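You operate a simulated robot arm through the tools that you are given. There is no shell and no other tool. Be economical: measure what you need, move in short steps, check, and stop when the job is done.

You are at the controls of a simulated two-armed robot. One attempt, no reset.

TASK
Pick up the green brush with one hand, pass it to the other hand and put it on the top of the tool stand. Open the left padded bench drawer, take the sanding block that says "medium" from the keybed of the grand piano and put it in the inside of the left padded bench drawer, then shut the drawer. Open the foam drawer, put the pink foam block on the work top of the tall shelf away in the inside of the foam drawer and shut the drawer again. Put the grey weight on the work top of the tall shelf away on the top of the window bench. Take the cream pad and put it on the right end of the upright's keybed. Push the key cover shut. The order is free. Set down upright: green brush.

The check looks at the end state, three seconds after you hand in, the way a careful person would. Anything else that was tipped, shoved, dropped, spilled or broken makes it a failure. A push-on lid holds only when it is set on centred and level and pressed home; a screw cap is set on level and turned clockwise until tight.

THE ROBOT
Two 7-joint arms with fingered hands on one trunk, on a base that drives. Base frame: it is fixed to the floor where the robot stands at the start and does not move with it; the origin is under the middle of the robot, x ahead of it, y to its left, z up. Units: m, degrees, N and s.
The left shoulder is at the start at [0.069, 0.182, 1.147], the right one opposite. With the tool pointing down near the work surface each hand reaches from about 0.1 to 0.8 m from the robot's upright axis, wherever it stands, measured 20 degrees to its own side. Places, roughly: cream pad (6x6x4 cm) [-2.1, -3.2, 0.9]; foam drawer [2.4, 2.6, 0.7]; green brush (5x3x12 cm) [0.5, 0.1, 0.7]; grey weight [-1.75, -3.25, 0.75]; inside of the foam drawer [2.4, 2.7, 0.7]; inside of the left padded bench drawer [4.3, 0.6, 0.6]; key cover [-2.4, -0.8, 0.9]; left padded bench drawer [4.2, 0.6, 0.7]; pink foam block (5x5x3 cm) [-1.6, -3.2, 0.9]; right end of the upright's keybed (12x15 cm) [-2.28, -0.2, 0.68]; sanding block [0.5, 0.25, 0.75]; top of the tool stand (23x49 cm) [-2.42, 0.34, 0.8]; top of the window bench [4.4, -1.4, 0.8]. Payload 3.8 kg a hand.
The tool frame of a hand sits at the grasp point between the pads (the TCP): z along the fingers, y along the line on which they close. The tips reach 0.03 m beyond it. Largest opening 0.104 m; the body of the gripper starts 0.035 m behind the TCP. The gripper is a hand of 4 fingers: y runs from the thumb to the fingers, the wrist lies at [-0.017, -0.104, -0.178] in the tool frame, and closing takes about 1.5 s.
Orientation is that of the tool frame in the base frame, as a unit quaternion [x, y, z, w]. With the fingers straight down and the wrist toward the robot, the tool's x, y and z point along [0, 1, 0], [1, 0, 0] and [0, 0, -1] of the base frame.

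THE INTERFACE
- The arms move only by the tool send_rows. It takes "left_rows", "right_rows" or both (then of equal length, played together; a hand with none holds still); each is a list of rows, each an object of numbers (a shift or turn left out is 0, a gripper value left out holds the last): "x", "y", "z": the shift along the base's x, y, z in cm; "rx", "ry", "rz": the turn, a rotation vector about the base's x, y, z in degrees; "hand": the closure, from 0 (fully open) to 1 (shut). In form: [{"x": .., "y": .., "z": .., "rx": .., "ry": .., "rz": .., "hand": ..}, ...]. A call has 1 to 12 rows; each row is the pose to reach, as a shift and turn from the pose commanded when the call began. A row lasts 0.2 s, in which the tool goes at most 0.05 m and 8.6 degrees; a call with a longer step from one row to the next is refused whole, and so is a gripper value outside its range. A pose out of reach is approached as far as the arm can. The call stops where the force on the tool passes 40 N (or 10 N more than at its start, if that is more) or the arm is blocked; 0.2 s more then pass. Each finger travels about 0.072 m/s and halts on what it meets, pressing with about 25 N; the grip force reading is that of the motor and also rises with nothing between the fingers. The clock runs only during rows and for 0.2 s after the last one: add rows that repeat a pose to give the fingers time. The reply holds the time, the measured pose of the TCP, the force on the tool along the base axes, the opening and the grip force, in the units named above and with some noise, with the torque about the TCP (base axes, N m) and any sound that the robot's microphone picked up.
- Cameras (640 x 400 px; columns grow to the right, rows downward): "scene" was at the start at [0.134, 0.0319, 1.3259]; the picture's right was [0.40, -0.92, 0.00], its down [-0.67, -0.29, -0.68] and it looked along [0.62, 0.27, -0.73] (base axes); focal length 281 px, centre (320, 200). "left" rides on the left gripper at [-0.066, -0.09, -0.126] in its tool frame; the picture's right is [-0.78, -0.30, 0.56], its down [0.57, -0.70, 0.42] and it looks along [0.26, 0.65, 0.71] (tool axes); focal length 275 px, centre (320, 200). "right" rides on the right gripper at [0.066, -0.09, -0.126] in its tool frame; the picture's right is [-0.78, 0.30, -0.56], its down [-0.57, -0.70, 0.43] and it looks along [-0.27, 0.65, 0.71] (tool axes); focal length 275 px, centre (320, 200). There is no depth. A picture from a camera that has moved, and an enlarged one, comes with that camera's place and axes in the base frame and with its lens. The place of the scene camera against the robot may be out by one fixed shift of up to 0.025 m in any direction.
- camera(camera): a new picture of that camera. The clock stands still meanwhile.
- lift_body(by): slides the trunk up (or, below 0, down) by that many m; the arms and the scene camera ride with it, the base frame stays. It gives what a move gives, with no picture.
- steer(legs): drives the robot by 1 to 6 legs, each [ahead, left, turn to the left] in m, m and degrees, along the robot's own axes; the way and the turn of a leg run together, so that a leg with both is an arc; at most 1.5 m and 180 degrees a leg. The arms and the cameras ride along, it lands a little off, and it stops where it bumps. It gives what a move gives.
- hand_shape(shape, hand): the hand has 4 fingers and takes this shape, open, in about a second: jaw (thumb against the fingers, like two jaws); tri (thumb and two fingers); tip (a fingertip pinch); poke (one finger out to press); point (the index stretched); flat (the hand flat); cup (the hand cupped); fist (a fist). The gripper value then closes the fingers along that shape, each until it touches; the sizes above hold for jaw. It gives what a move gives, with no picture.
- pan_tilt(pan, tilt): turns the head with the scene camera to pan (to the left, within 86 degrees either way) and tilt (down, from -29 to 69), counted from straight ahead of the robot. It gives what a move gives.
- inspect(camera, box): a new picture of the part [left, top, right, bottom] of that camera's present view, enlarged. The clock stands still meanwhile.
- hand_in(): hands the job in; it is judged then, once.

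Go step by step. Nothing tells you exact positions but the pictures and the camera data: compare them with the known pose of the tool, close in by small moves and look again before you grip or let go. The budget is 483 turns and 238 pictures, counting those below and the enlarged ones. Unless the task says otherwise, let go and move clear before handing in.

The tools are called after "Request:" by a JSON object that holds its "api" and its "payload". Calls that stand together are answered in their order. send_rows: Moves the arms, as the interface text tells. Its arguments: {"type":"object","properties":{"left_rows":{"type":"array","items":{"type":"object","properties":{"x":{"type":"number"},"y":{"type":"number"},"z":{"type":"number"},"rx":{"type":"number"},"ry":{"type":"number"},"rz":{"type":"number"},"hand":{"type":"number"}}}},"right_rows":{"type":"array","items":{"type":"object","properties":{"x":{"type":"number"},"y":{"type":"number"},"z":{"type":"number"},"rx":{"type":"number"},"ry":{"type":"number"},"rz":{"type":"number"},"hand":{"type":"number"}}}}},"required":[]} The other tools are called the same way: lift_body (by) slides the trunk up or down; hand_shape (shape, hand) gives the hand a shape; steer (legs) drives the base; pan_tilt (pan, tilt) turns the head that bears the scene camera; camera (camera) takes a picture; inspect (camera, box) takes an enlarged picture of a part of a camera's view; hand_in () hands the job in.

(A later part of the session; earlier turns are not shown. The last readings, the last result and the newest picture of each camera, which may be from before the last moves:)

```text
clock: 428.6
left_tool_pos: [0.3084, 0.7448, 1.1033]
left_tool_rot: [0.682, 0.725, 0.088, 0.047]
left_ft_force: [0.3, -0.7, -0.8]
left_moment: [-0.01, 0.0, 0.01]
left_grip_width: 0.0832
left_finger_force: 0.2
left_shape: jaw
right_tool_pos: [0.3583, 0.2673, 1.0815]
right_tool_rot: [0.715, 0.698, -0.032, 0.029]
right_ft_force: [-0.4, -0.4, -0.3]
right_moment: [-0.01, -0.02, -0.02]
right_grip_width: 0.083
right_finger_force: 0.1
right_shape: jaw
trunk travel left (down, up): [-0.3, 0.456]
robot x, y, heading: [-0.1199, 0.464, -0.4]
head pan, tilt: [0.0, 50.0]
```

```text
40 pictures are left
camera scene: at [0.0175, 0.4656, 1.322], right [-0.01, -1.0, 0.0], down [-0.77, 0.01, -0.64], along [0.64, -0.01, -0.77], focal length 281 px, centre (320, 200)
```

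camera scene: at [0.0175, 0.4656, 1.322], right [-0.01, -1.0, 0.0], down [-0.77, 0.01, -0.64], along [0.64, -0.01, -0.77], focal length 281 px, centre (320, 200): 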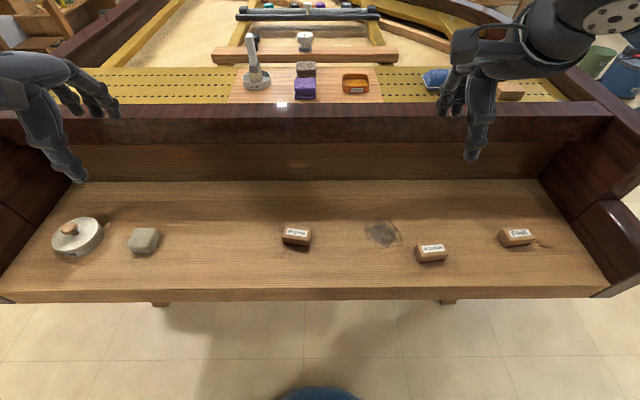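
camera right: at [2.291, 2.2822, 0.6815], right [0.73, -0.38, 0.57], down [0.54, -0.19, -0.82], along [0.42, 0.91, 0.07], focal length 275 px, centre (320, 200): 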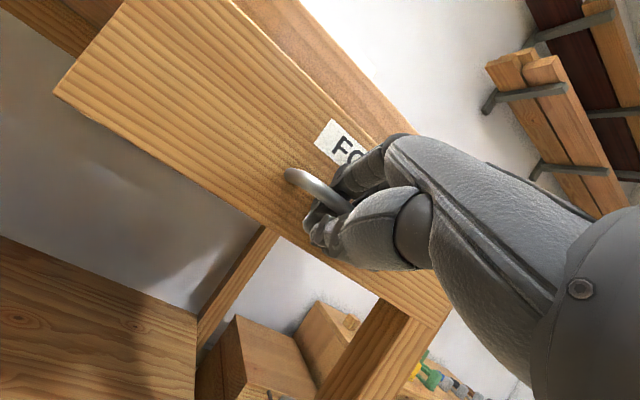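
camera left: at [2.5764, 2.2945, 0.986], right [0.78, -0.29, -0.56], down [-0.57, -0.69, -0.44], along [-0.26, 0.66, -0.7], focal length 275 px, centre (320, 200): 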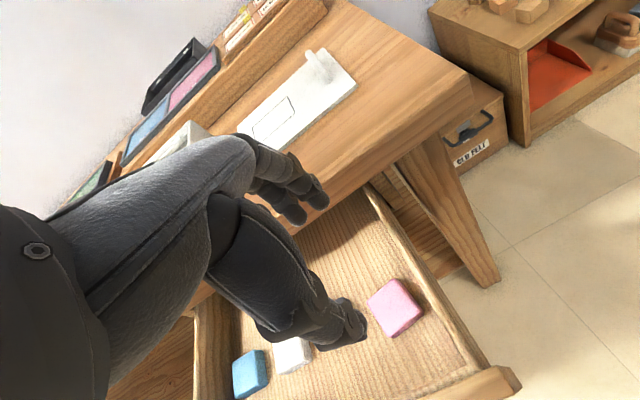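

MEDIUM is at about (0.41, 0.51). I shift the base right, straighten the left hand and bring it over the block.

Request:
{"api": "steer", "payload": {"legs": [[0.05, -0.13, 0.4]]}}

Request:
{"api": "send_rows", "payload": {"left_rows": [{"rx": -1.5, "ry": 5.5, "rz": -1.7}, {"rx": -3.2, "ry": 10.9, "rz": -3.5}, {"rx": -3.2, "ry": 10.9, "rz": -3.5, "y": -4}, {"rx": -3.2, "ry": 10.9, "rz": -3.5, "y": -8, "x": 2}, {"rx": -3.2, "ry": 10.9, "rz": -3.5, "y": -10, "x": 5}, {"rx": -3.2, "ry": 10.9, "rz": -3.5, "y": -10, "x": 5, "z": -4}, {"rx": -3.2, "ry": 10.9, "rz": -3.5, "y": -10, "x": 5, "z": -8}, {"rx": -3.2, "ry": 10.9, "rz": -3.5, "y": -10, "x": 5, "z": -12}, {"rx": -3.2, "ry": 10.9, "rz": -3.5, "y": -10, "x": 5, "z": -16}, {"rx": -3.2, "ry": 10.9, "rz": -3.5, "y": -10, "x": 5, "z": -16}]}}

Request:
{"api": "camera", "payload": {"camera": "left"}}

Request:
{"api": "camera", "payload": {"camera": "scene"}}

```text
clock: 429.9
left_tool_pos: [0.3575, 0.6183, 1.1035]
left_tool_rot: [0.68, 0.727, 0.088, 0.046]
left_ft_force: [0.0, -0.6, -0.3]
left_moment: [0.06, 0.0, 0.03]
left_grip_width: 0.0832
left_finger_force: 0.0
left_shape: jaw
right_tool_pos: [0.4094, 0.141, 1.0822]
right_tool_rot: [0.713, 0.7, -0.033, 0.029]
right_ft_force: [0.2, -0.7, -0.3]
right_moment: [0.03, 0.04, -0.01]
right_grip_width: 0.0829
right_finger_force: 0.1
right_shape: jaw
trunk travel left (down, up): [-0.3, 0.456]
robot x, y, heading: [-0.0699, 0.3362, -0.1]
head pan, tilt: [0.0, 50.0]
```

```text
clock: 432.1
left_tool_pos: [0.4043, 0.5197, 0.9439]
left_tool_rot: [0.705, 0.709, 0.001, 0.0]
left_ft_force: [0.1, 0.3, 1.0]
left_moment: [0.0, -0.01, -0.01]
left_grip_width: 0.0834
left_finger_force: 0.1
left_shape: jaw
right_tool_pos: [0.4083, 0.1422, 1.0828]
right_tool_rot: [0.712, 0.701, -0.032, 0.03]
right_ft_force: [-0.3, 0.0, -0.8]
right_moment: [-0.01, -0.02, 0.02]
right_grip_width: 0.0831
right_finger_force: 0.0
right_shape: jaw
trunk travel left (down, up): [-0.3, 0.456]
robot x, y, heading: [-0.0669, 0.3364, -0.0]
head pan, tilt: [0.0, 50.0]
```

```text
39 pictures are left
camera left: at [0.3146, 0.4533, 1.0701], right [-0.29, -0.78, -0.56], down [-0.7, 0.57, -0.42], along [0.65, 0.27, -0.71], focal length 275 px, centre (320, 200)
```

left: 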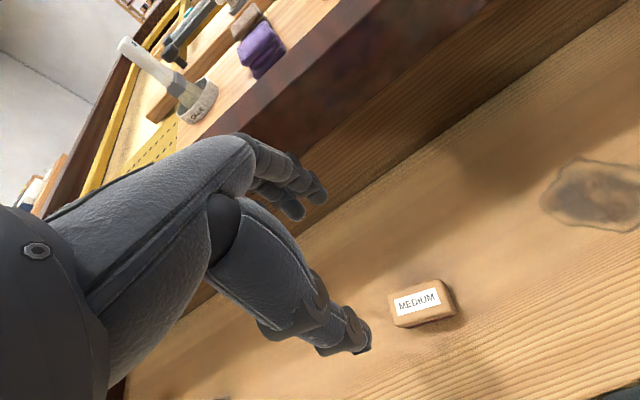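

```text
38 pictures are left
camera scene: at [0.0669, 0.3384, 1.3221], right [0.0, -1.0, 0.0], down [-0.77, 0.0, -0.64], along [0.64, 0.0, -0.77], focal length 281 px, centre (320, 200)
```

scene: 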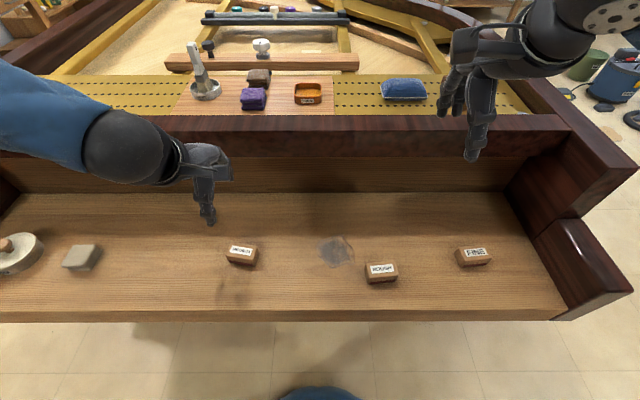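

Left arm is back to normal. The block is at (0.404, 0.515); I align, descend and grip.

Request:
{"api": "send_rows", "payload": {"left_rows": [{"y": -1.5}, {"y": -1.5, "z": -4}, {"y": -1.5, "z": -8}, {"y": -1.5, "z": -12}, {"y": -1.5, "z": -16}, {"y": -1.5, "z": -19}, {"y": -1.5, "z": -20.4}, {"y": -1.5, "z": -20.4}]}}

Request:
{"api": "camera", "payload": {"camera": "left"}}

```text
clock: 433.9
left_tool_pos: [0.4024, 0.5398, 0.7988]
left_tool_rot: [0.706, 0.708, 0.001, -0.001]
left_ft_force: [0.4, 0.2, 0.2]
left_moment: [-0.02, 0.0, 0.01]
left_grip_width: 0.0835
left_finger_force: 0.1
left_shape: jaw
left hand out of reach, approached as far as the arm can: row 4, 5, 6, 7, 8
right_tool_pos: [0.409, 0.1412, 1.0819]
right_tool_rot: [0.713, 0.7, -0.033, 0.029]
right_ft_force: [-0.7, 0.5, 0.2]
right_moment: [-0.01, 0.03, 0.0]
right_grip_width: 0.0828
right_finger_force: 0.2
right_shape: jaw
trunk travel left (down, up): [-0.3, 0.456]
robot x, y, heading: [-0.0708, 0.3414, -0.2]
head pan, tilt: [0.0, 50.0]
```

```text
37 pictures are left
camera left: at [0.3117, 0.4737, 0.9246], right [-0.29, -0.78, -0.56], down [-0.7, 0.57, -0.42], along [0.65, 0.27, -0.71], focal length 275 px, centre (320, 200)
```

left: 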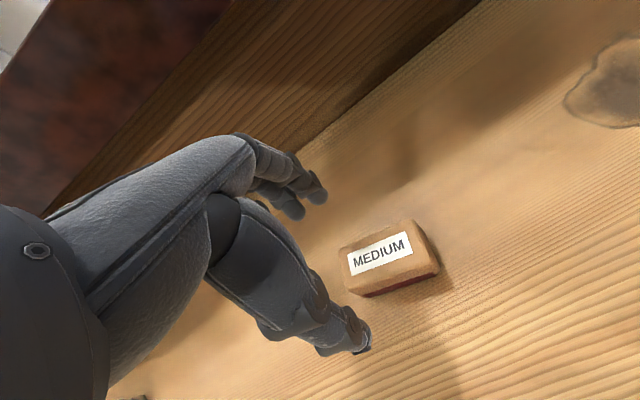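

Request:
{"api": "steer", "payload": {"legs": [[0, -0.13, 0]]}}

Request:
{"api": "send_rows", "payload": {"left_rows": [{"y": 4}, {"y": 8}, {"y": 9.7}, {"y": 9.7, "z": -2}, {"y": 9.7, "z": -4}, {"y": 9.7, "z": -5.5}, {"y": 9.7, "z": -5.5}]}}

```text
clock: 435.2
left_tool_pos: [0.4016, 0.4025, 0.7995]
left_tool_rot: [0.707, 0.708, 0.001, -0.002]
left_ft_force: [0.5, -0.1, 0.8]
left_moment: [0.03, 0.0, 0.02]
left_grip_width: 0.0834
left_finger_force: 0.0
left_shape: jaw
right_tool_pos: [0.4088, 0.0058, 1.081]
right_tool_rot: [0.713, 0.7, -0.032, 0.029]
right_ft_force: [-0.3, -0.5, -0.1]
right_moment: [0.04, -0.02, 0.04]
right_grip_width: 0.0831
right_finger_force: 0.0
right_shape: jaw
trunk travel left (down, up): [-0.3, 0.456]
robot x, y, heading: [-0.0716, 0.2043, -0.4]
head pan, tilt: [0.0, 50.0]
```

```text
clock: 436.8
left_tool_pos: [0.402, 0.5014, 0.7444]
left_tool_rot: [0.706, 0.708, 0.001, -0.001]
left_ft_force: [-0.1, 0.4, 1.0]
left_moment: [0.03, -0.03, 0.03]
left_grip_width: 0.0834
left_finger_force: 0.0
left_shape: jaw
right_tool_pos: [0.4087, 0.0068, 1.0825]
right_tool_rot: [0.714, 0.699, -0.032, 0.03]
right_ft_force: [0.0, -0.8, -0.2]
right_moment: [0.01, 0.0, -0.03]
right_grip_width: 0.0827
right_finger_force: 0.1
right_shape: jaw
trunk travel left (down, up): [-0.3, 0.456]
robot x, y, heading: [-0.0714, 0.2009, -0.2]
head pan, tilt: [0.0, 50.0]
```

Request:
{"api": "camera", "payload": {"camera": "left"}}

```text
36 pictures are left
camera left: at [0.3115, 0.4358, 0.8704], right [-0.29, -0.78, -0.56], down [-0.7, 0.57, -0.42], along [0.65, 0.27, -0.71], focal length 275 px, centre (320, 200)
```

left: 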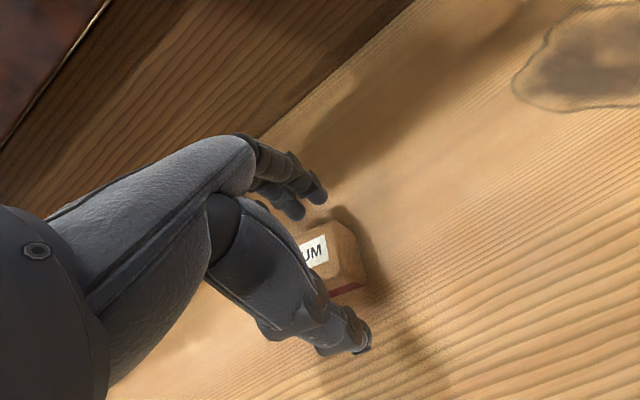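

The block is between thumb and fingers. Closing and lifting.

Request:
{"api": "send_rows", "payload": {"left_rows": [{"hand": 0.4, "z": -0.4}, {"hand": 0.6, "z": -0.4}, {"hand": 0.8, "z": -0.4}, {"hand": 1, "z": -0.4}, {"hand": 1, "z": -0.4}, {"hand": 1, "z": -0.4}, {"z": 3}, {"z": 7}, {"z": 11}, {"z": 15}, {"z": 19}, {"z": 23}]}}

Request:
{"api": "camera", "payload": {"camera": "scene"}}

```text
clock: 439.4
left_tool_pos: [0.4001, 0.4992, 0.9721]
left_tool_rot: [0.706, 0.708, 0.001, -0.001]
left_ft_force: [-1.0, 0.9, -0.9]
left_moment: [0.04, -0.02, 0.0]
left_grip_width: 0.0344
left_finger_force: 24.8
left_shape: jaw
right_tool_pos: [0.4084, 0.0053, 1.0817]
right_tool_rot: [0.714, 0.699, -0.032, 0.029]
right_ft_force: [-0.3, -0.3, -0.1]
right_moment: [0.0, -0.01, 0.03]
right_grip_width: 0.0828
right_finger_force: 0.1
right_shape: jaw
trunk travel left (down, up): [-0.3, 0.456]
robot x, y, heading: [-0.0707, 0.2085, -0.4]
head pan, tilt: [0.0, 50.0]
```

```text
35 pictures are left
camera scene: at [0.0664, 0.2033, 1.3221], right [0.0, -1.0, 0.0], down [-0.77, 0.0, -0.64], along [0.64, 0.0, -0.77], focal length 281 px, centre (320, 200)
```

scene: 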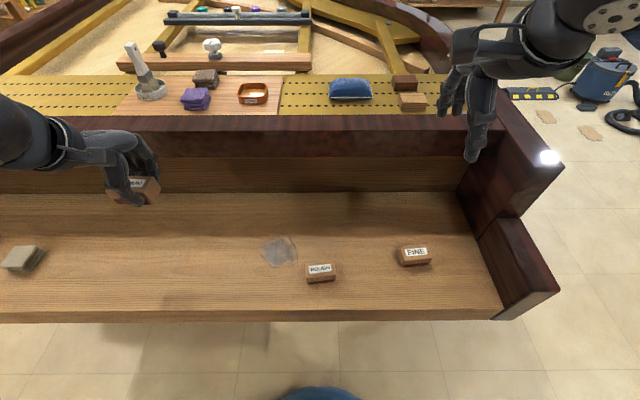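

MEDIUM is held in the left hand. I raise both hands and drive around the piano's right side to the padded bench.

Request:
{"api": "send_rows", "payload": {"left_rows": [{"z": 4}, {"z": 8}, {"z": 11}, {"z": 11}]}}

Request:
{"api": "steer", "payload": {"legs": [[-0.28, 0, 0.4], [0, -0.6, 0], [0.45, -0.6, 0], [1.3, 0, 0], [1.0, 0.35, 0]]}}

Request:
{"api": "pan_tilt", "payload": {"pan": 25, "tilt": 25}}

Request:
{"api": "camera", "payload": {"camera": "scene"}}

```text
clock: 440.4
left_tool_pos: [0.4015, 0.5022, 1.083]
left_tool_rot: [0.706, 0.708, 0.001, -0.001]
left_ft_force: [0.5, 0.4, -1.0]
left_moment: [0.02, 0.03, 0.01]
left_grip_width: 0.0344
left_finger_force: 25.2
left_shape: jaw
right_tool_pos: [0.4089, 0.0073, 1.0828]
right_tool_rot: [0.714, 0.699, -0.032, 0.03]
right_ft_force: [-0.5, 0.4, -0.9]
right_moment: [-0.02, -0.01, 0.03]
right_grip_width: 0.083
right_finger_force: 0.0
right_shape: jaw
trunk travel left (down, up): [-0.3, 0.456]
robot x, y, heading: [-0.0696, 0.2058, -0.3]
head pan, tilt: [0.0, 50.0]
```

```text
clock: 460.3
left_tool_pos: [2.8781, -0.3593, 1.0828]
left_tool_rot: [0.708, 0.706, 0.001, -0.001]
left_ft_force: [-0.4, 0.4, -0.6]
left_moment: [-0.01, 0.01, -0.04]
left_grip_width: 0.0343
left_finger_force: 24.8
left_shape: jaw
right_tool_pos: [2.8827, -0.8548, 1.0826]
right_tool_rot: [0.715, 0.698, -0.033, 0.029]
right_ft_force: [0.2, -0.4, -0.1]
right_moment: [-0.02, 0.0, 0.0]
right_grip_width: 0.0827
right_finger_force: 0.0
right_shape: jaw
trunk travel left (down, up): [-0.3, 0.456]
robot x, y, heading: [2.4045, -0.6568, -0.3]
head pan, tilt: [0.0, 50.0]
```

```text
clock: 461.2
left_tool_pos: [2.8775, -0.3603, 1.0829]
left_tool_rot: [0.708, 0.706, 0.001, -0.001]
left_ft_force: [0.5, -0.3, -0.5]
left_moment: [-0.02, -0.01, -0.01]
left_grip_width: 0.0345
left_finger_force: 24.9
left_shape: jaw
right_tool_pos: [2.881, -0.8553, 1.0809]
right_tool_rot: [0.715, 0.698, -0.032, 0.03]
right_ft_force: [-0.8, 0.1, -0.3]
right_moment: [-0.01, 0.01, 0.0]
right_grip_width: 0.0831
right_finger_force: 0.0
right_shape: jaw
trunk travel left (down, up): [-0.3, 0.456]
robot x, y, heading: [2.406, -0.6544, -0.6]
head pan, tilt: [25.0, 25.0]
```

```text
34 pictures are left
camera scene: at [2.5482, -0.6174, 1.3594], right [0.41, -0.91, 0.0], down [-0.39, -0.17, -0.91], along [0.82, 0.37, -0.42], focal length 281 px, centre (320, 200)
```

scene: 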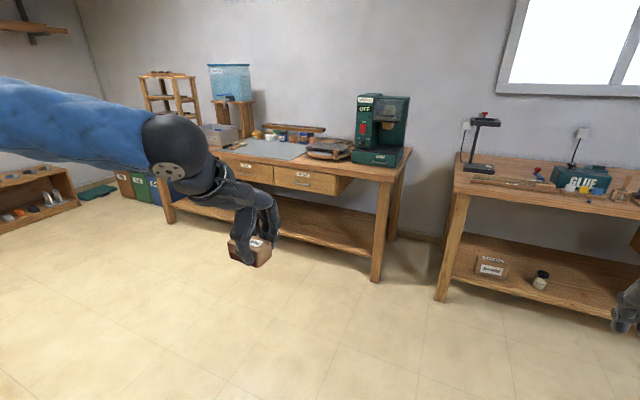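

I drive to face the left drawer.

Request:
{"api": "steer", "payload": {"legs": [[0.4, 0.7, 0.5], [0.42, 0.65, 0]]}}

Request:
{"api": "pan_tilt", "payload": {"pan": 0, "tilt": 38}}

Request:
{"api": "camera", "payload": {"camera": "scene"}}

```text
clock: 469.2
left_tool_pos: [3.6991, 0.9775, 1.0825]
left_tool_rot: [0.705, 0.709, 0.001, -0.001]
left_ft_force: [-0.6, 0.1, -0.6]
left_moment: [-0.01, 0.0, 0.02]
left_grip_width: 0.0344
left_finger_force: 25.0
left_shape: jaw
right_tool_pos: [3.7083, 0.4814, 1.083]
right_tool_rot: [0.712, 0.701, -0.032, 0.03]
right_ft_force: [-0.4, -0.7, 0.1]
right_moment: [0.0, 0.0, 0.02]
right_grip_width: 0.0828
right_finger_force: 0.0
right_shape: jaw
trunk travel left (down, up): [-0.3, 0.456]
robot x, y, heading: [3.2264, 0.6766, -0.2]
head pan, tilt: [25.0, 25.0]
```

```text
clock: 470.1
left_tool_pos: [3.6986, 0.9768, 1.0819]
left_tool_rot: [0.704, 0.71, 0.001, -0.001]
left_ft_force: [0.4, -0.6, -0.6]
left_moment: [0.0, 0.0, 0.02]
left_grip_width: 0.0343
left_finger_force: 25.3
left_shape: jaw
right_tool_pos: [3.7086, 0.4805, 1.0819]
right_tool_rot: [0.712, 0.701, -0.032, 0.029]
right_ft_force: [-0.1, -0.5, 0.5]
right_moment: [-0.01, -0.02, -0.01]
right_grip_width: 0.0831
right_finger_force: 0.1
right_shape: jaw
trunk travel left (down, up): [-0.3, 0.456]
robot x, y, heading: [3.2315, 0.6768, 0.0]
head pan, tilt: [0.0, 38.0]
```

```text
33 pictures are left
camera scene: at [3.3754, 0.6765, 1.3392], right [0.0, -1.0, 0.0], down [-0.62, 0.0, -0.79], along [0.79, 0.0, -0.62], focal length 281 px, centre (320, 200)
```

scene: 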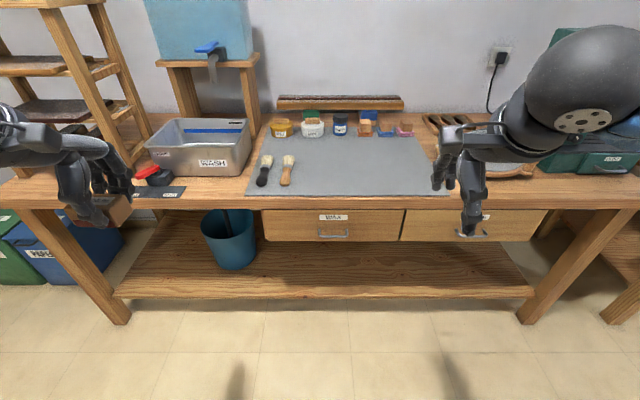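

The left drawer's bar is near (4.03, 0.63, 0.68). I pitch the right hand to ~50° and lower the trunk as before.

Request:
{"api": "send_rows", "payload": {"right_rows": [{"rx": 0.8, "ry": -8.3, "x": 1.5, "hand": 0}, {"rx": 1.6, "ry": -16.6, "x": 3, "y": 1}, {"rx": 2.5, "ry": -25, "x": 4.5, "y": 3}, {"rx": 3.3, "ry": -33.3, "x": 6, "y": 5}, {"rx": 4.1, "ry": -41.6, "x": 7, "y": 8}, {"rx": 5, "ry": -50, "x": 8, "y": 10}, {"rx": 5, "ry": -50, "x": 8, "y": 10}]}}

Request:
{"api": "lift_body", "payload": {"by": -0.27}}

Request:
{"api": "camera", "payload": {"camera": "right"}}

Request:
{"api": "camera", "payload": {"camera": "scene"}}

```text
clock: 471.7
left_tool_pos: [3.6996, 0.9754, 1.0825]
left_tool_rot: [0.705, 0.709, 0.002, -0.002]
left_ft_force: [0.6, -1.3, -0.5]
left_moment: [0.0, -0.01, 0.03]
left_grip_width: 0.0344
left_finger_force: 24.6
left_shape: jaw
right_tool_pos: [3.7899, 0.5797, 1.0805]
right_tool_rot: [0.659, 0.623, 0.302, 0.293]
right_ft_force: [0.4, -0.3, -0.6]
right_moment: [0.01, 0.03, -0.01]
right_grip_width: 0.1038
right_finger_force: 0.1
right_shape: jaw
trunk travel left (down, up): [-0.3, 0.456]
robot x, y, heading: [3.2287, 0.6756, 0.1]
head pan, tilt: [0.0, 38.0]
```

```text
clock: 474.4
left_tool_pos: [3.72, 0.9771, 0.7864]
left_tool_rot: [0.704, 0.709, -0.027, -0.029]
left_ft_force: [-0.5, 0.4, -0.7]
left_moment: [0.0, 0.01, 0.03]
left_grip_width: 0.0344
left_finger_force: 25.4
left_shape: jaw
right_tool_pos: [3.81, 0.582, 0.7784]
right_tool_rot: [0.671, 0.634, 0.274, 0.268]
right_ft_force: [-0.3, -0.1, 0.1]
right_moment: [0.0, 0.01, 0.02]
right_grip_width: 0.1038
right_finger_force: 0.1
right_shape: jaw
trunk travel left (down, up): [-0.03, 0.726]
robot x, y, heading: [3.2268, 0.6767, 0.2]
head pan, tilt: [0.0, 38.0]
```

```text
32 pictures are left
camera right: at [3.66, 0.6524, 0.8055], right [-0.22, -0.78, 0.58], down [-0.22, -0.54, -0.81], along [0.95, -0.3, -0.05], focal length 275 px, centre (320, 200)
```

right: 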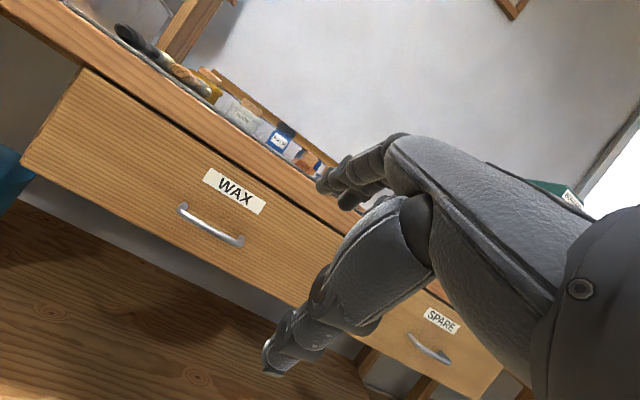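

```text
31 pictures are left
camera scene: at [3.5217, 0.6765, 1.0563], right [0.0, -1.0, 0.0], down [-0.62, 0.0, -0.79], along [0.79, 0.0, -0.62], focal length 281 px, centre (320, 200)
```

scene: 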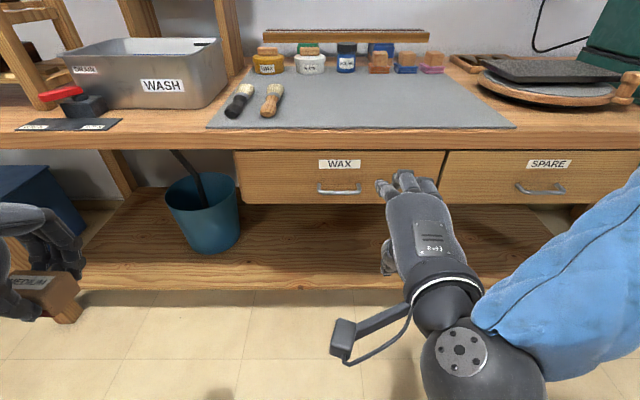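

The left drawer is "WAX", its bar around (4.06, 0.633, 0.665) by triangulation. I approach to the pre-hook pose using the offsets learnt on the foam drawer.

Request:
{"api": "steer", "payload": {"legs": [[0.07, 0.06, 0]]}}

Request:
{"api": "send_rows", "payload": {"right_rows": [{"x": 1, "z": -3, "ry": -3}, {"x": 3, "z": -6, "ry": -6}, {"x": 5, "z": -8.5, "ry": -6}, {"x": 7.5, "z": -10, "ry": -6}, {"x": 9.3, "z": -10, "ry": -6}, {"x": 9.3, "z": -10, "ry": -6}]}}

Request:
{"api": "camera", "payload": {"camera": "right"}}

```text
clock: 475.6
left_tool_pos: [3.7904, 1.0378, 0.7845]
left_tool_rot: [0.703, 0.71, -0.028, -0.03]
left_ft_force: [0.7, -0.1, -0.8]
left_moment: [-0.01, 0.0, 0.01]
left_grip_width: 0.0342
left_finger_force: 25.5
left_shape: jaw
right_tool_pos: [3.8809, 0.6417, 0.7773]
right_tool_rot: [0.671, 0.635, 0.274, 0.268]
right_ft_force: [0.3, 0.4, -0.2]
right_moment: [-0.02, 0.02, -0.01]
right_grip_width: 0.1041
right_finger_force: 0.0
right_shape: jaw
trunk travel left (down, up): [-0.03, 0.726]
robot x, y, heading: [3.3004, 0.7376, 0.2]
head pan, tilt: [0.0, 38.0]
```

```text
clock: 476.9
left_tool_pos: [3.7903, 1.0387, 0.7866]
left_tool_rot: [0.704, 0.709, -0.029, -0.029]
left_ft_force: [0.9, 0.1, 0.1]
left_moment: [-0.02, 0.02, 0.02]
left_grip_width: 0.0342
left_finger_force: 24.8
left_shape: jaw
right_tool_pos: [3.9665, 0.662, 0.6878]
right_tool_rot: [0.657, 0.619, 0.307, 0.301]
right_ft_force: [0.3, -0.4, 0.5]
right_moment: [0.03, -0.01, 0.02]
right_grip_width: 0.1042
right_finger_force: 0.0
right_shape: jaw
right hand out of reach, approached as far as the arm can: row 3, 4, 5, 6
trunk travel left (down, up): [-0.03, 0.726]
robot x, y, heading: [3.3019, 0.7372, 0.1]
head pan, tilt: [0.0, 38.0]
```

```text
30 pictures are left
camera right: at [3.8158, 0.7338, 0.6998], right [-0.28, -0.78, 0.56], down [-0.14, -0.54, -0.83], along [0.95, -0.31, 0.04], focal length 275 px, centre (320, 200)
```

right: 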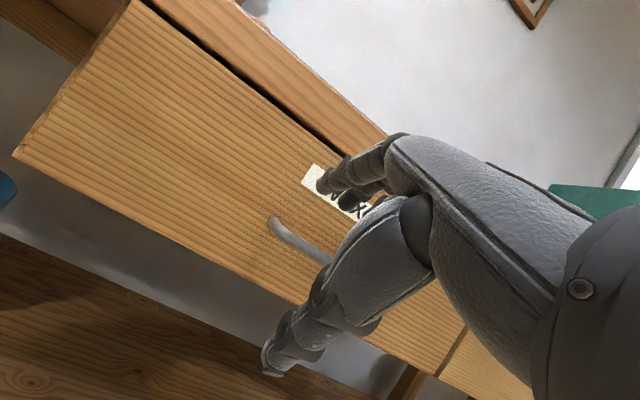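

Request:
{"api": "steer", "payload": {"legs": [[0.02, -0.02, 0]]}}

Request:
{"api": "send_rows", "payload": {"right_rows": [{"x": 0.8, "z": -0.8}, {"x": 1.6, "z": -1.6}, {"x": 2.4, "z": -2.6}, {"x": 3, "z": -3.2}, {"x": 3.5, "z": -3.6}]}}

Request:
{"api": "camera", "payload": {"camera": "right"}}

```text
clock: 477.8
left_tool_pos: [3.8096, 1.0181, 0.7861]
left_tool_rot: [0.703, 0.71, -0.028, -0.029]
left_ft_force: [1.1, 0.4, -1.4]
left_moment: [-0.03, 0.0, -0.01]
left_grip_width: 0.0344
left_finger_force: 25.7
left_shape: jaw
right_tool_pos: [3.9868, 0.6419, 0.688]
right_tool_rot: [0.657, 0.619, 0.307, 0.301]
right_ft_force: [0.7, -0.1, 0.5]
right_moment: [0.01, -0.01, 0.0]
right_grip_width: 0.1037
right_finger_force: 0.1
right_shape: jaw
trunk travel left (down, up): [-0.03, 0.726]
robot x, y, heading: [3.3145, 0.7161, -0.0]
head pan, tilt: [0.0, 38.0]
```

```text
clock: 478.6
left_tool_pos: [3.8071, 1.0157, 0.7873]
left_tool_rot: [0.705, 0.709, -0.027, -0.029]
left_ft_force: [-0.2, 0.0, -0.4]
left_moment: [-0.01, 0.04, 0.01]
left_grip_width: 0.0342
left_finger_force: 25.3
left_shape: jaw
right_tool_pos: [3.998, 0.6514, 0.6743]
right_tool_rot: [0.659, 0.619, 0.305, 0.3]
right_ft_force: [-26.1, -5.3, 6.8]
right_moment: [0.27, -1.31, -0.09]
right_grip_width: 0.1025
right_finger_force: 0.0
right_shape: jaw
right hand out of reach, approached as far as the arm can: row 1, 2, 3
trunk travel left (down, up): [-0.03, 0.726]
robot x, y, heading: [3.3168, 0.714, 0.2]
head pan, tilt: [0.0, 38.0]
stopped in row 3 (right hand): the force on the tool passed its limit at 48 N (the readings are from after the stop); the commanded pose is now the measured one
```

```text
29 pictures are left
camera right: at [3.8479, 0.7245, 0.6867], right [-0.28, -0.78, 0.56], down [-0.14, -0.54, -0.83], along [0.95, -0.31, 0.04], focal length 275 px, centre (320, 200)
```

right: 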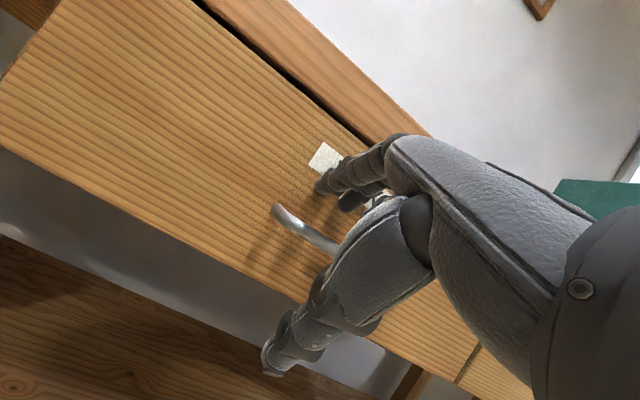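

Fingers touch the drawer face above the bar. I back off 6 mm and lower the trunk its last 3 cm so the fingertips go behind the bar.

Request:
{"api": "send_rows", "payload": {"right_rows": [{"x": -0.6}, {"x": -0.8}, {"x": -0.8}]}}

Request:
{"api": "lift_body", "payload": {"by": -0.027}}

Request:
{"api": "camera", "payload": {"camera": "right"}}

```text
clock: 479.4
left_tool_pos: [3.8105, 1.0176, 0.7858]
left_tool_rot: [0.704, 0.709, -0.028, -0.029]
left_ft_force: [0.0, -0.4, -0.1]
left_moment: [-0.02, 0.0, 0.02]
left_grip_width: 0.0341
left_finger_force: 24.6
left_shape: jaw
right_tool_pos: [3.9934, 0.6518, 0.6721]
right_tool_rot: [0.66, 0.618, 0.304, 0.3]
right_ft_force: [-0.3, 0.4, -0.2]
right_moment: [-0.02, 0.0, 0.02]
right_grip_width: 0.1038
right_finger_force: 0.1
right_shape: jaw
trunk travel left (down, up): [-0.03, 0.726]
robot x, y, heading: [3.3161, 0.7177, 0.1]
head pan, tilt: [0.0, 38.0]
```

```text
clock: 480.1
left_tool_pos: [3.8173, 1.0171, 0.7514]
left_tool_rot: [0.703, 0.709, -0.039, -0.039]
left_ft_force: [0.1, -0.4, 0.1]
left_moment: [0.0, -0.02, 0.0]
left_grip_width: 0.0344
left_finger_force: 24.6
left_shape: jaw
right_tool_pos: [3.9951, 0.6519, 0.6462]
right_tool_rot: [0.659, 0.618, 0.305, 0.301]
right_ft_force: [-0.2, -0.4, 0.7]
right_moment: [0.0, -0.02, -0.02]
right_grip_width: 0.1036
right_finger_force: 0.0
right_shape: jaw
trunk travel left (down, up): [-0.003, 0.753]
robot x, y, heading: [3.3162, 0.7148, 0.3]
head pan, tilt: [0.0, 38.0]
```

```text
28 pictures are left
camera right: at [3.8432, 0.7247, 0.6586], right [-0.28, -0.78, 0.56], down [-0.14, -0.54, -0.83], along [0.95, -0.31, 0.04], focal length 275 px, centre (320, 200)
```

right: 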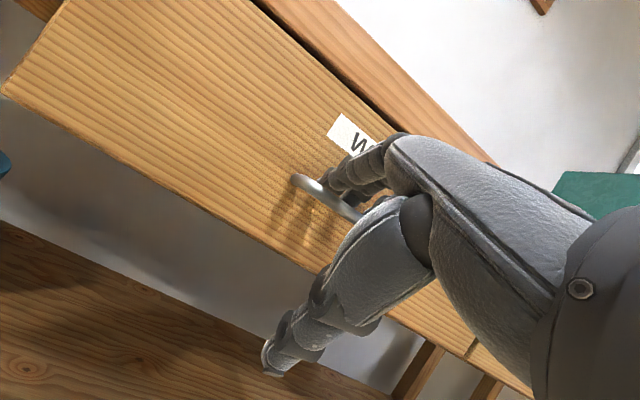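

Fingertips are now behind/over the bar. Closing and pulling a little.

Request:
{"api": "send_rows", "payload": {"right_rows": [{"hand": 0.3}, {"hand": 0.6}, {"hand": 0.8}, {"hand": 1}, {"hand": 1}, {"hand": 1}, {"hand": 1}, {"x": -1}, {"x": -2}, {"x": -3.5}, {"x": -5}]}}

Request:
{"api": "camera", "payload": {"camera": "scene"}}

```text
clock: 482.5
left_tool_pos: [3.8162, 1.0183, 0.7509]
left_tool_rot: [0.704, 0.708, -0.038, -0.039]
left_ft_force: [-0.4, -0.2, -1.7]
left_moment: [0.02, 0.01, 0.0]
left_grip_width: 0.0344
left_finger_force: 25.4
left_shape: jaw
right_tool_pos: [3.9424, 0.6523, 0.647]
right_tool_rot: [0.659, 0.619, 0.305, 0.301]
right_ft_force: [-1.6, 0.6, 2.2]
right_moment: [-0.11, 0.05, 0.06]
right_grip_width: 0.004
right_finger_force: 24.9
right_shape: jaw
trunk travel left (down, up): [-0.003, 0.753]
robot x, y, heading: [3.3185, 0.7179, 0.0]
head pan, tilt: [0.0, 38.0]
```

```text
27 pictures are left
camera scene: at [3.6288, 0.7171, 1.0269], right [0.0, -1.0, 0.0], down [-0.62, 0.0, -0.79], along [0.79, 0.0, -0.62], focal length 281 px, centre (320, 200)
```

scene: 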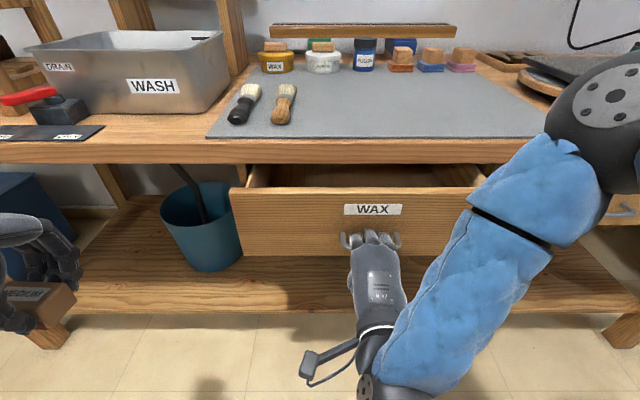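

The drawer opens. I back up 18 cm to open it further.

Request:
{"api": "steer", "payload": {"legs": [[-0.18, 0, 0]]}}

Request:
{"api": "camera", "payload": {"camera": "scene"}}

```text
clock: 484.0
left_tool_pos: [3.6347, 1.0181, 0.7503]
left_tool_rot: [0.703, 0.709, -0.039, -0.039]
left_ft_force: [0.4, -0.1, -1.6]
left_moment: [0.02, 0.03, -0.02]
left_grip_width: 0.0345
left_finger_force: 25.0
left_shape: jaw
right_tool_pos: [3.7625, 0.6535, 0.6474]
right_tool_rot: [0.658, 0.619, 0.306, 0.3]
right_ft_force: [-1.1, -3.4, 2.6]
right_moment: [-0.02, 0.02, 0.06]
right_grip_width: 0.0039
right_finger_force: 24.8
right_shape: jaw
trunk travel left (down, up): [-0.003, 0.753]
robot x, y, heading: [3.1376, 0.7174, 0.2]
head pan, tilt: [0.0, 38.0]
```

```text
26 pictures are left
camera scene: at [3.447, 0.7174, 1.027], right [0.0, -1.0, 0.0], down [-0.62, 0.0, -0.79], along [0.79, 0.0, -0.62], focal length 281 px, centre (320, 200)
```

scene: 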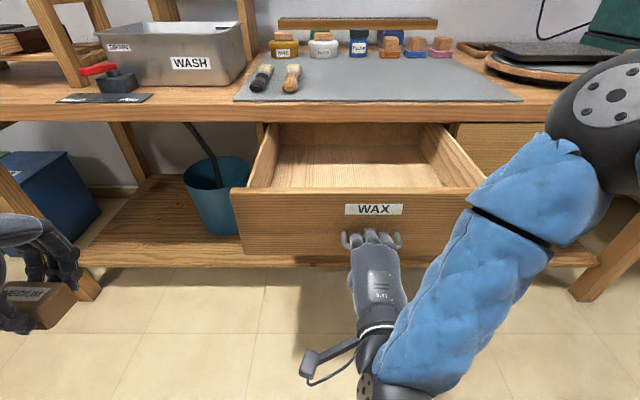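

The WAX drawer is open ~23 cm and empty. I release the bar, retreat, raise the trunk and move the right hand aside.

Request:
{"api": "send_rows", "payload": {"right_rows": [{"hand": 0.7}, {"hand": 0.4}, {"hand": 0.1}, {"hand": 0}, {"hand": 0}, {"x": -2, "z": 1.5}, {"x": -4, "z": 3}, {"x": -7, "z": 4}, {"x": -10, "z": 5}, {"x": -10, "z": 5}]}}

Request:
{"api": "lift_body", "payload": {"by": 0.297}}

Request:
{"api": "send_rows", "payload": {"right_rows": [{"y": -3, "z": 3}, {"y": -6, "z": 5}, {"y": -10, "z": 6}, {"y": -14, "z": 6}, {"y": -14, "z": 6}], "left_rows": [{"z": 3}, {"z": 6}, {"z": 9}, {"z": 9}, {"z": 9}]}}

Request:
{"api": "steer", "payload": {"legs": [[0, -0.3, 0], [0.14, 0, 0]]}}

Request:
{"api": "camera", "payload": {"camera": "scene"}}

```text
clock: 486.2
left_tool_pos: [3.635, 1.0192, 0.7514]
left_tool_rot: [0.703, 0.709, -0.038, -0.04]
left_ft_force: [-0.1, 0.3, -0.6]
left_moment: [0.02, -0.02, 0.02]
left_grip_width: 0.0343
left_finger_force: 24.6
left_shape: jaw
right_tool_pos: [3.6641, 0.6544, 0.6948]
right_tool_rot: [0.658, 0.619, 0.306, 0.301]
right_ft_force: [0.1, 0.3, 0.2]
right_moment: [0.02, 0.02, -0.03]
right_grip_width: 0.1037
right_finger_force: 0.0
right_shape: jaw
trunk travel left (down, up): [-0.003, 0.753]
robot x, y, heading: [3.1347, 0.7186, 0.1]
head pan, tilt: [0.0, 38.0]
```

```text
clock: 489.2
left_tool_pos: [3.6349, 1.0197, 1.0475]
left_tool_rot: [0.702, 0.71, -0.039, -0.04]
left_ft_force: [0.4, -0.4, 0.1]
left_moment: [0.0, -0.02, -0.02]
left_grip_width: 0.0341
left_finger_force: 25.0
left_shape: jaw
right_tool_pos: [3.6625, 0.6519, 0.9938]
right_tool_rot: [0.659, 0.619, 0.305, 0.299]
right_ft_force: [-0.3, -0.4, -0.5]
right_moment: [0.0, 0.02, -0.02]
right_grip_width: 0.1037
right_finger_force: 0.1
right_shape: jaw
trunk travel left (down, up): [-0.3, 0.456]
robot x, y, heading: [3.1334, 0.7163, 0.2]
head pan, tilt: [0.0, 38.0]
```

```text
clock: 490.4
left_tool_pos: [3.6338, 1.0191, 1.1384]
left_tool_rot: [0.703, 0.709, -0.038, -0.039]
left_ft_force: [0.6, -0.3, -0.2]
left_moment: [-0.03, 0.01, 0.0]
left_grip_width: 0.0343
left_finger_force: 25.2
left_shape: jaw
right_tool_pos: [3.6544, 0.5663, 1.0753]
right_tool_rot: [0.66, 0.618, 0.304, 0.3]
right_ft_force: [0.2, -1.3, -0.5]
right_moment: [0.02, 0.0, -0.02]
right_grip_width: 0.1036
right_finger_force: 0.1
right_shape: jaw
right hand out of reach, approached as far as the arm can: row 3, 4, 5
trunk travel left (down, up): [-0.3, 0.456]
robot x, y, heading: [3.1367, 0.7179, 0.1]
head pan, tilt: [0.0, 38.0]
```

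```text
clock: 493.4
left_tool_pos: [3.7759, 0.7134, 1.1372]
left_tool_rot: [0.704, 0.708, -0.039, -0.039]
left_ft_force: [0.7, 0.3, -1.6]
left_moment: [-0.02, 0.02, -0.04]
left_grip_width: 0.0341
left_finger_force: 25.0
left_shape: jaw
right_tool_pos: [3.7937, 0.2617, 1.0733]
right_tool_rot: [0.661, 0.618, 0.303, 0.3]
right_ft_force: [0.1, 1.0, -0.9]
right_moment: [0.0, -0.02, 0.02]
right_grip_width: 0.1037
right_finger_force: 0.1
right_shape: jaw
trunk travel left (down, up): [-0.3, 0.456]
robot x, y, heading: [3.2748, 0.4107, 0.0]
head pan, tilt: [0.0, 38.0]
```

```text
25 pictures are left
camera scene: at [3.4235, 0.4111, 1.3389], right [0.0, -1.0, 0.0], down [-0.62, 0.0, -0.79], along [0.79, 0.0, -0.62], focal length 281 px, centre (320, 200)
```

scene: 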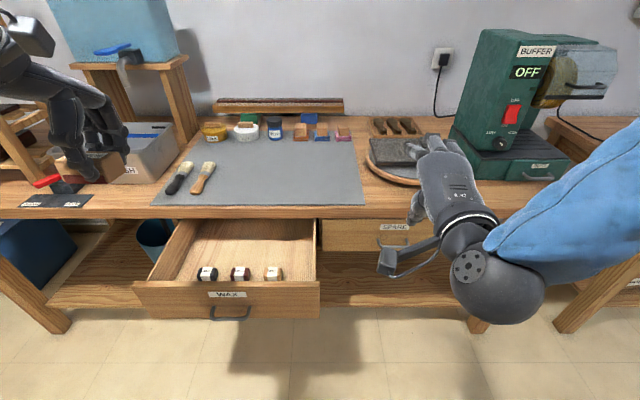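

Three jars stand in the drawer's front part, so I want more room behind them. I'll pull the drawer out further with the right hand hooked inside its front panel, right of the jars.

Request:
{"api": "steer", "payload": {"legs": [[0, 0.22, 0]]}}

Request:
{"api": "send_rows", "payload": {"right_rows": [{"ry": 8, "hand": 0.4}, {"ry": 16, "hand": 0.8}, {"ry": 24, "hand": 1}, {"ry": 32}, {"ry": 40}, {"ry": 48}, {"ry": 48, "x": 4}, {"ry": 48, "x": 8}, {"ry": 48, "x": 9.5}], "left_rows": [{"ry": -6.3}, {"ry": -6.3}, {"ry": -6.3}, {"ry": -6.3}, {"ry": -6.3}, {"ry": -6.3}, {"ry": -6.3}, {"ry": -6.3}, {"ry": -6.3}]}}

Request:
{"api": "camera", "payload": {"camera": "right"}}

```text
clock: 495.0
left_tool_pos: [3.772, 0.936, 1.1376]
left_tool_rot: [0.703, 0.709, -0.039, -0.039]
left_ft_force: [-0.2, 1.2, -0.5]
left_moment: [-0.05, -0.03, -0.01]
left_grip_width: 0.034
left_finger_force: 24.7
left_shape: jaw
right_tool_pos: [3.7928, 0.484, 1.0735]
right_tool_rot: [0.66, 0.618, 0.303, 0.301]
right_ft_force: [-0.5, 0.2, 0.4]
right_moment: [-0.01, 0.02, -0.02]
right_grip_width: 0.104
right_finger_force: 0.0
right_shape: jaw
trunk travel left (down, up): [-0.3, 0.456]
robot x, y, heading: [3.2751, 0.6338, 0.2]
head pan, tilt: [0.0, 38.0]
```

```text
clock: 497.0
left_tool_pos: [3.7743, 0.9345, 1.1383]
left_tool_rot: [0.704, 0.71, 0.001, 0.0]
left_ft_force: [0.1, -0.2, -0.8]
left_moment: [-0.02, 0.01, -0.01]
left_grip_width: 0.0344
left_finger_force: 24.7
left_shape: jaw
right_tool_pos: [3.8893, 0.4807, 1.0736]
right_tool_rot: [0.727, 0.686, 0.009, 0.023]
right_ft_force: [-0.4, -0.5, 0.0]
right_moment: [-0.01, 0.02, 0.01]
right_grip_width: 0.0
right_finger_force: 24.9
right_shape: jaw
trunk travel left (down, up): [-0.3, 0.456]
robot x, y, heading: [3.2734, 0.6282, 0.3]
head pan, tilt: [0.0, 38.0]
```

```text
24 pictures are left
camera right: at [3.7973, 0.5546, 1.1942], right [0.23, -0.78, 0.58], down [-0.71, -0.54, -0.45], along [0.66, -0.32, -0.68], focal length 275 px, centre (320, 200)
```

right: 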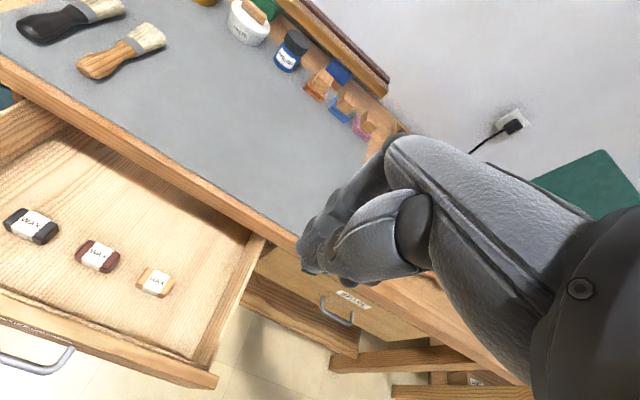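

The items are flat wax packs in the middle. I lower the closed right hand inside the front panel, right of the packs, and pull the drawer a bit further.

Request:
{"api": "send_rows", "payload": {"right_rows": [{"z": -4}, {"z": -8}, {"z": -12}, {"z": -16}, {"z": -20}, {"z": -24}, {"z": -27}, {"z": -30}, {"z": -33}, {"z": -34.5}, {"z": -34.5}]}}

Request:
{"api": "camera", "payload": {"camera": "right"}}

```text
clock: 499.4
left_tool_pos: [3.7724, 0.9346, 1.1375]
left_tool_rot: [0.704, 0.711, 0.0, 0.0]
left_ft_force: [-0.7, -0.1, -0.4]
left_moment: [-0.02, 0.0, 0.03]
left_grip_width: 0.0343
left_finger_force: 25.2
left_shape: jaw
right_tool_pos: [3.8888, 0.4815, 0.7272]
right_tool_rot: [0.726, 0.687, 0.009, 0.022]
right_ft_force: [-0.8, 0.3, 0.0]
right_moment: [-0.01, -0.02, 0.01]
right_grip_width: 0.0
right_finger_force: 25.3
right_shape: jaw
trunk travel left (down, up): [-0.3, 0.456]
robot x, y, heading: [3.2721, 0.6353, 0.2]
head pan, tilt: [0.0, 38.0]
```

```text
23 pictures are left
camera right: at [3.7966, 0.5543, 0.8469], right [0.23, -0.78, 0.58], down [-0.71, -0.54, -0.45], along [0.66, -0.32, -0.68], focal length 275 px, centre (320, 200)
```

right: 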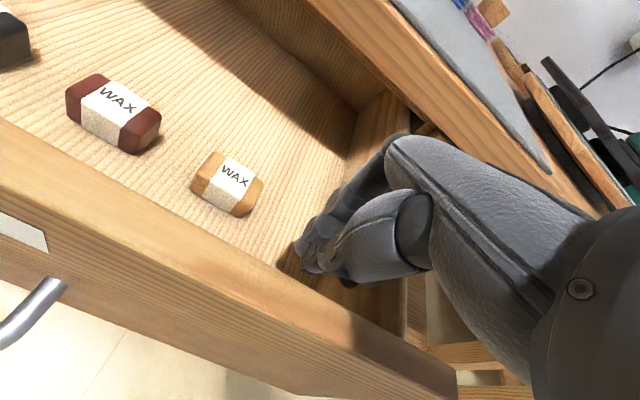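

Request:
{"api": "send_rows", "payload": {"right_rows": [{"x": -1.5}, {"x": -3}, {"x": -4.5}, {"x": -6}, {"x": -7.5}, {"x": -9}]}}

Request:
{"api": "camera", "payload": {"camera": "scene"}}

```text
clock: 500.8
left_tool_pos: [3.7734, 0.9342, 1.1381]
left_tool_rot: [0.703, 0.711, 0.001, -0.001]
left_ft_force: [0.0, -0.4, -0.9]
left_moment: [-0.01, 0.03, -0.01]
left_grip_width: 0.0343
left_finger_force: 25.4
left_shape: jaw
right_tool_pos: [3.7977, 0.483, 0.7266]
right_tool_rot: [0.727, 0.686, 0.009, 0.023]
right_ft_force: [-0.8, 0.5, -0.1]
right_moment: [0.01, -0.03, -0.03]
right_grip_width: 0.0
right_finger_force: 24.8
right_shape: jaw
trunk travel left (down, up): [-0.3, 0.456]
robot x, y, heading: [3.2726, 0.6312, 0.3]
head pan, tilt: [0.0, 38.0]
```

```text
22 pictures are left
camera scene: at [3.4208, 0.6316, 1.3392], right [0.0, -1.0, 0.0], down [-0.62, 0.0, -0.79], along [0.79, 0.0, -0.62], focal length 281 px, centre (320, 200)
```

scene: 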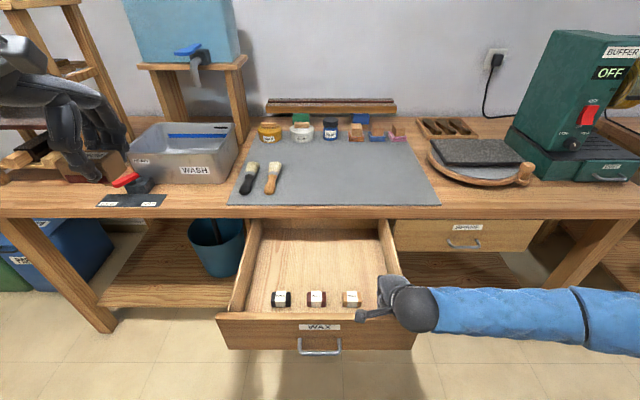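

The drawer is out further, giving ~15 cm behind the packs. I lift the right hand out and bring the left hand with MEDIUM over the free area.

Request:
{"api": "send_rows", "payload": {"right_rows": [{"x": 1, "z": 4}, {"x": 1, "z": 8}, {"z": 12}, {"z": 16}, {"z": 20}, {"z": 24}, {"z": 28}, {"z": 32}, {"z": 35, "hand": 0.5}, {"z": 35, "hand": 0.2}]}}

Request:
{"api": "steer", "payload": {"legs": [[0, -0.24, 0]]}}

Request:
{"api": "send_rows", "payload": {"left_rows": [{"x": 4, "y": -1}, {"x": 8, "y": -3}, {"x": 12, "y": -5}, {"x": 16, "y": -6}, {"x": 19, "y": -6}, {"x": 19, "y": -6, "z": -4}, {"x": 19, "y": -6, "z": -8}, {"x": 19, "y": -6, "z": -12}, {"x": 19, "y": -6, "z": -16}, {"x": 19, "y": -6, "z": -20}, {"x": 19, "y": -6, "z": -24}]}}

Request:
{"api": "camera", "payload": {"camera": "left"}}

Request:
{"api": "camera", "payload": {"camera": "scene"}}

```text
clock: 503.0
left_tool_pos: [3.773, 0.9347, 1.1377]
left_tool_rot: [0.704, 0.71, 0.0, 0.0]
left_ft_force: [-1.0, -1.0, 0.0]
left_moment: [-0.01, -0.02, -0.01]
left_grip_width: 0.034
left_finger_force: 25.3
left_shape: jaw
right_tool_pos: [3.7975, 0.4836, 1.0774]
right_tool_rot: [0.726, 0.687, 0.009, 0.023]
right_ft_force: [0.3, 0.3, -0.4]
right_moment: [-0.03, -0.02, 0.0]
right_grip_width: 0.0517
right_finger_force: 0.0
right_shape: jaw
trunk travel left (down, up): [-0.3, 0.456]
robot x, y, heading: [3.2756, 0.6293, 0.5]
head pan, tilt: [0.0, 38.0]
```

```text
clock: 504.8
left_tool_pos: [3.7739, 0.7012, 1.1393]
left_tool_rot: [0.701, 0.714, 0.001, -0.001]
left_ft_force: [-1.4, -0.6, -0.3]
left_moment: [0.01, 0.01, 0.03]
left_grip_width: 0.0343
left_finger_force: 25.3
left_shape: jaw
right_tool_pos: [3.802, 0.249, 1.077]
right_tool_rot: [0.725, 0.689, 0.009, 0.022]
right_ft_force: [-1.0, 0.0, -0.2]
right_moment: [0.02, 0.01, 0.0]
right_grip_width: 0.083
right_finger_force: 0.0
right_shape: jaw
trunk travel left (down, up): [-0.3, 0.456]
robot x, y, heading: [3.2745, 0.39, 0.8]
head pan, tilt: [0.0, 38.0]
```

```text
clock: 507.2
left_tool_pos: [3.95, 0.6492, 0.9031]
left_tool_rot: [0.701, 0.714, 0.0, 0.0]
left_ft_force: [1.3, -0.3, 0.2]
left_moment: [-0.03, 0.01, 0.01]
left_grip_width: 0.0343
left_finger_force: 25.2
left_shape: jaw
left hand out of reach, approached as far as the arm can: row 11
right_tool_pos: [3.8012, 0.2509, 1.0769]
right_tool_rot: [0.724, 0.689, 0.009, 0.023]
right_ft_force: [0.4, 0.4, -0.1]
right_moment: [0.0, 0.02, -0.03]
right_grip_width: 0.0828
right_finger_force: 0.1
right_shape: jaw
trunk travel left (down, up): [-0.3, 0.456]
robot x, y, heading: [3.2751, 0.3953, 0.6]
head pan, tilt: [0.0, 38.0]
```

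```text
21 pictures are left
camera left: at [3.8616, 0.5823, 1.03], right [-0.28, -0.78, -0.56], down [-0.71, 0.56, -0.43], along [0.64, 0.28, -0.71], focal length 275 px, centre (320, 200)
```

left: 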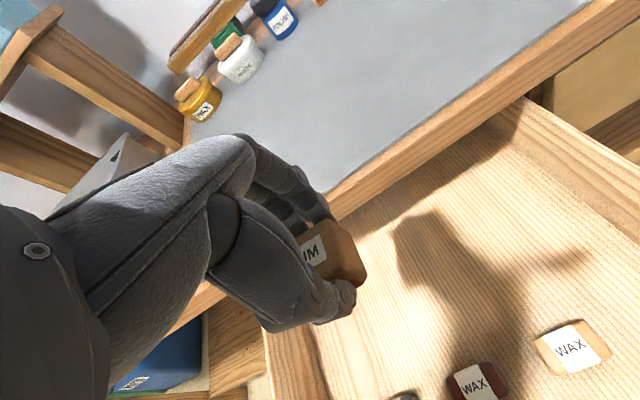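

```text
20 pictures are left
camera scene: at [3.423, 0.3968, 1.3392], right [0.01, -1.0, 0.0], down [-0.62, -0.01, -0.79], along [0.79, 0.01, -0.62], focal length 281 px, centre (320, 200)
```

scene: 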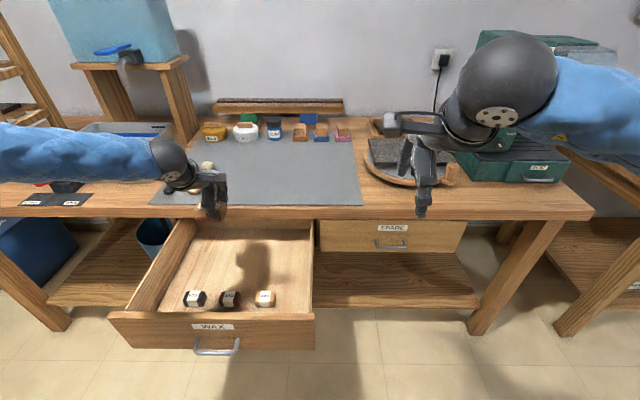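

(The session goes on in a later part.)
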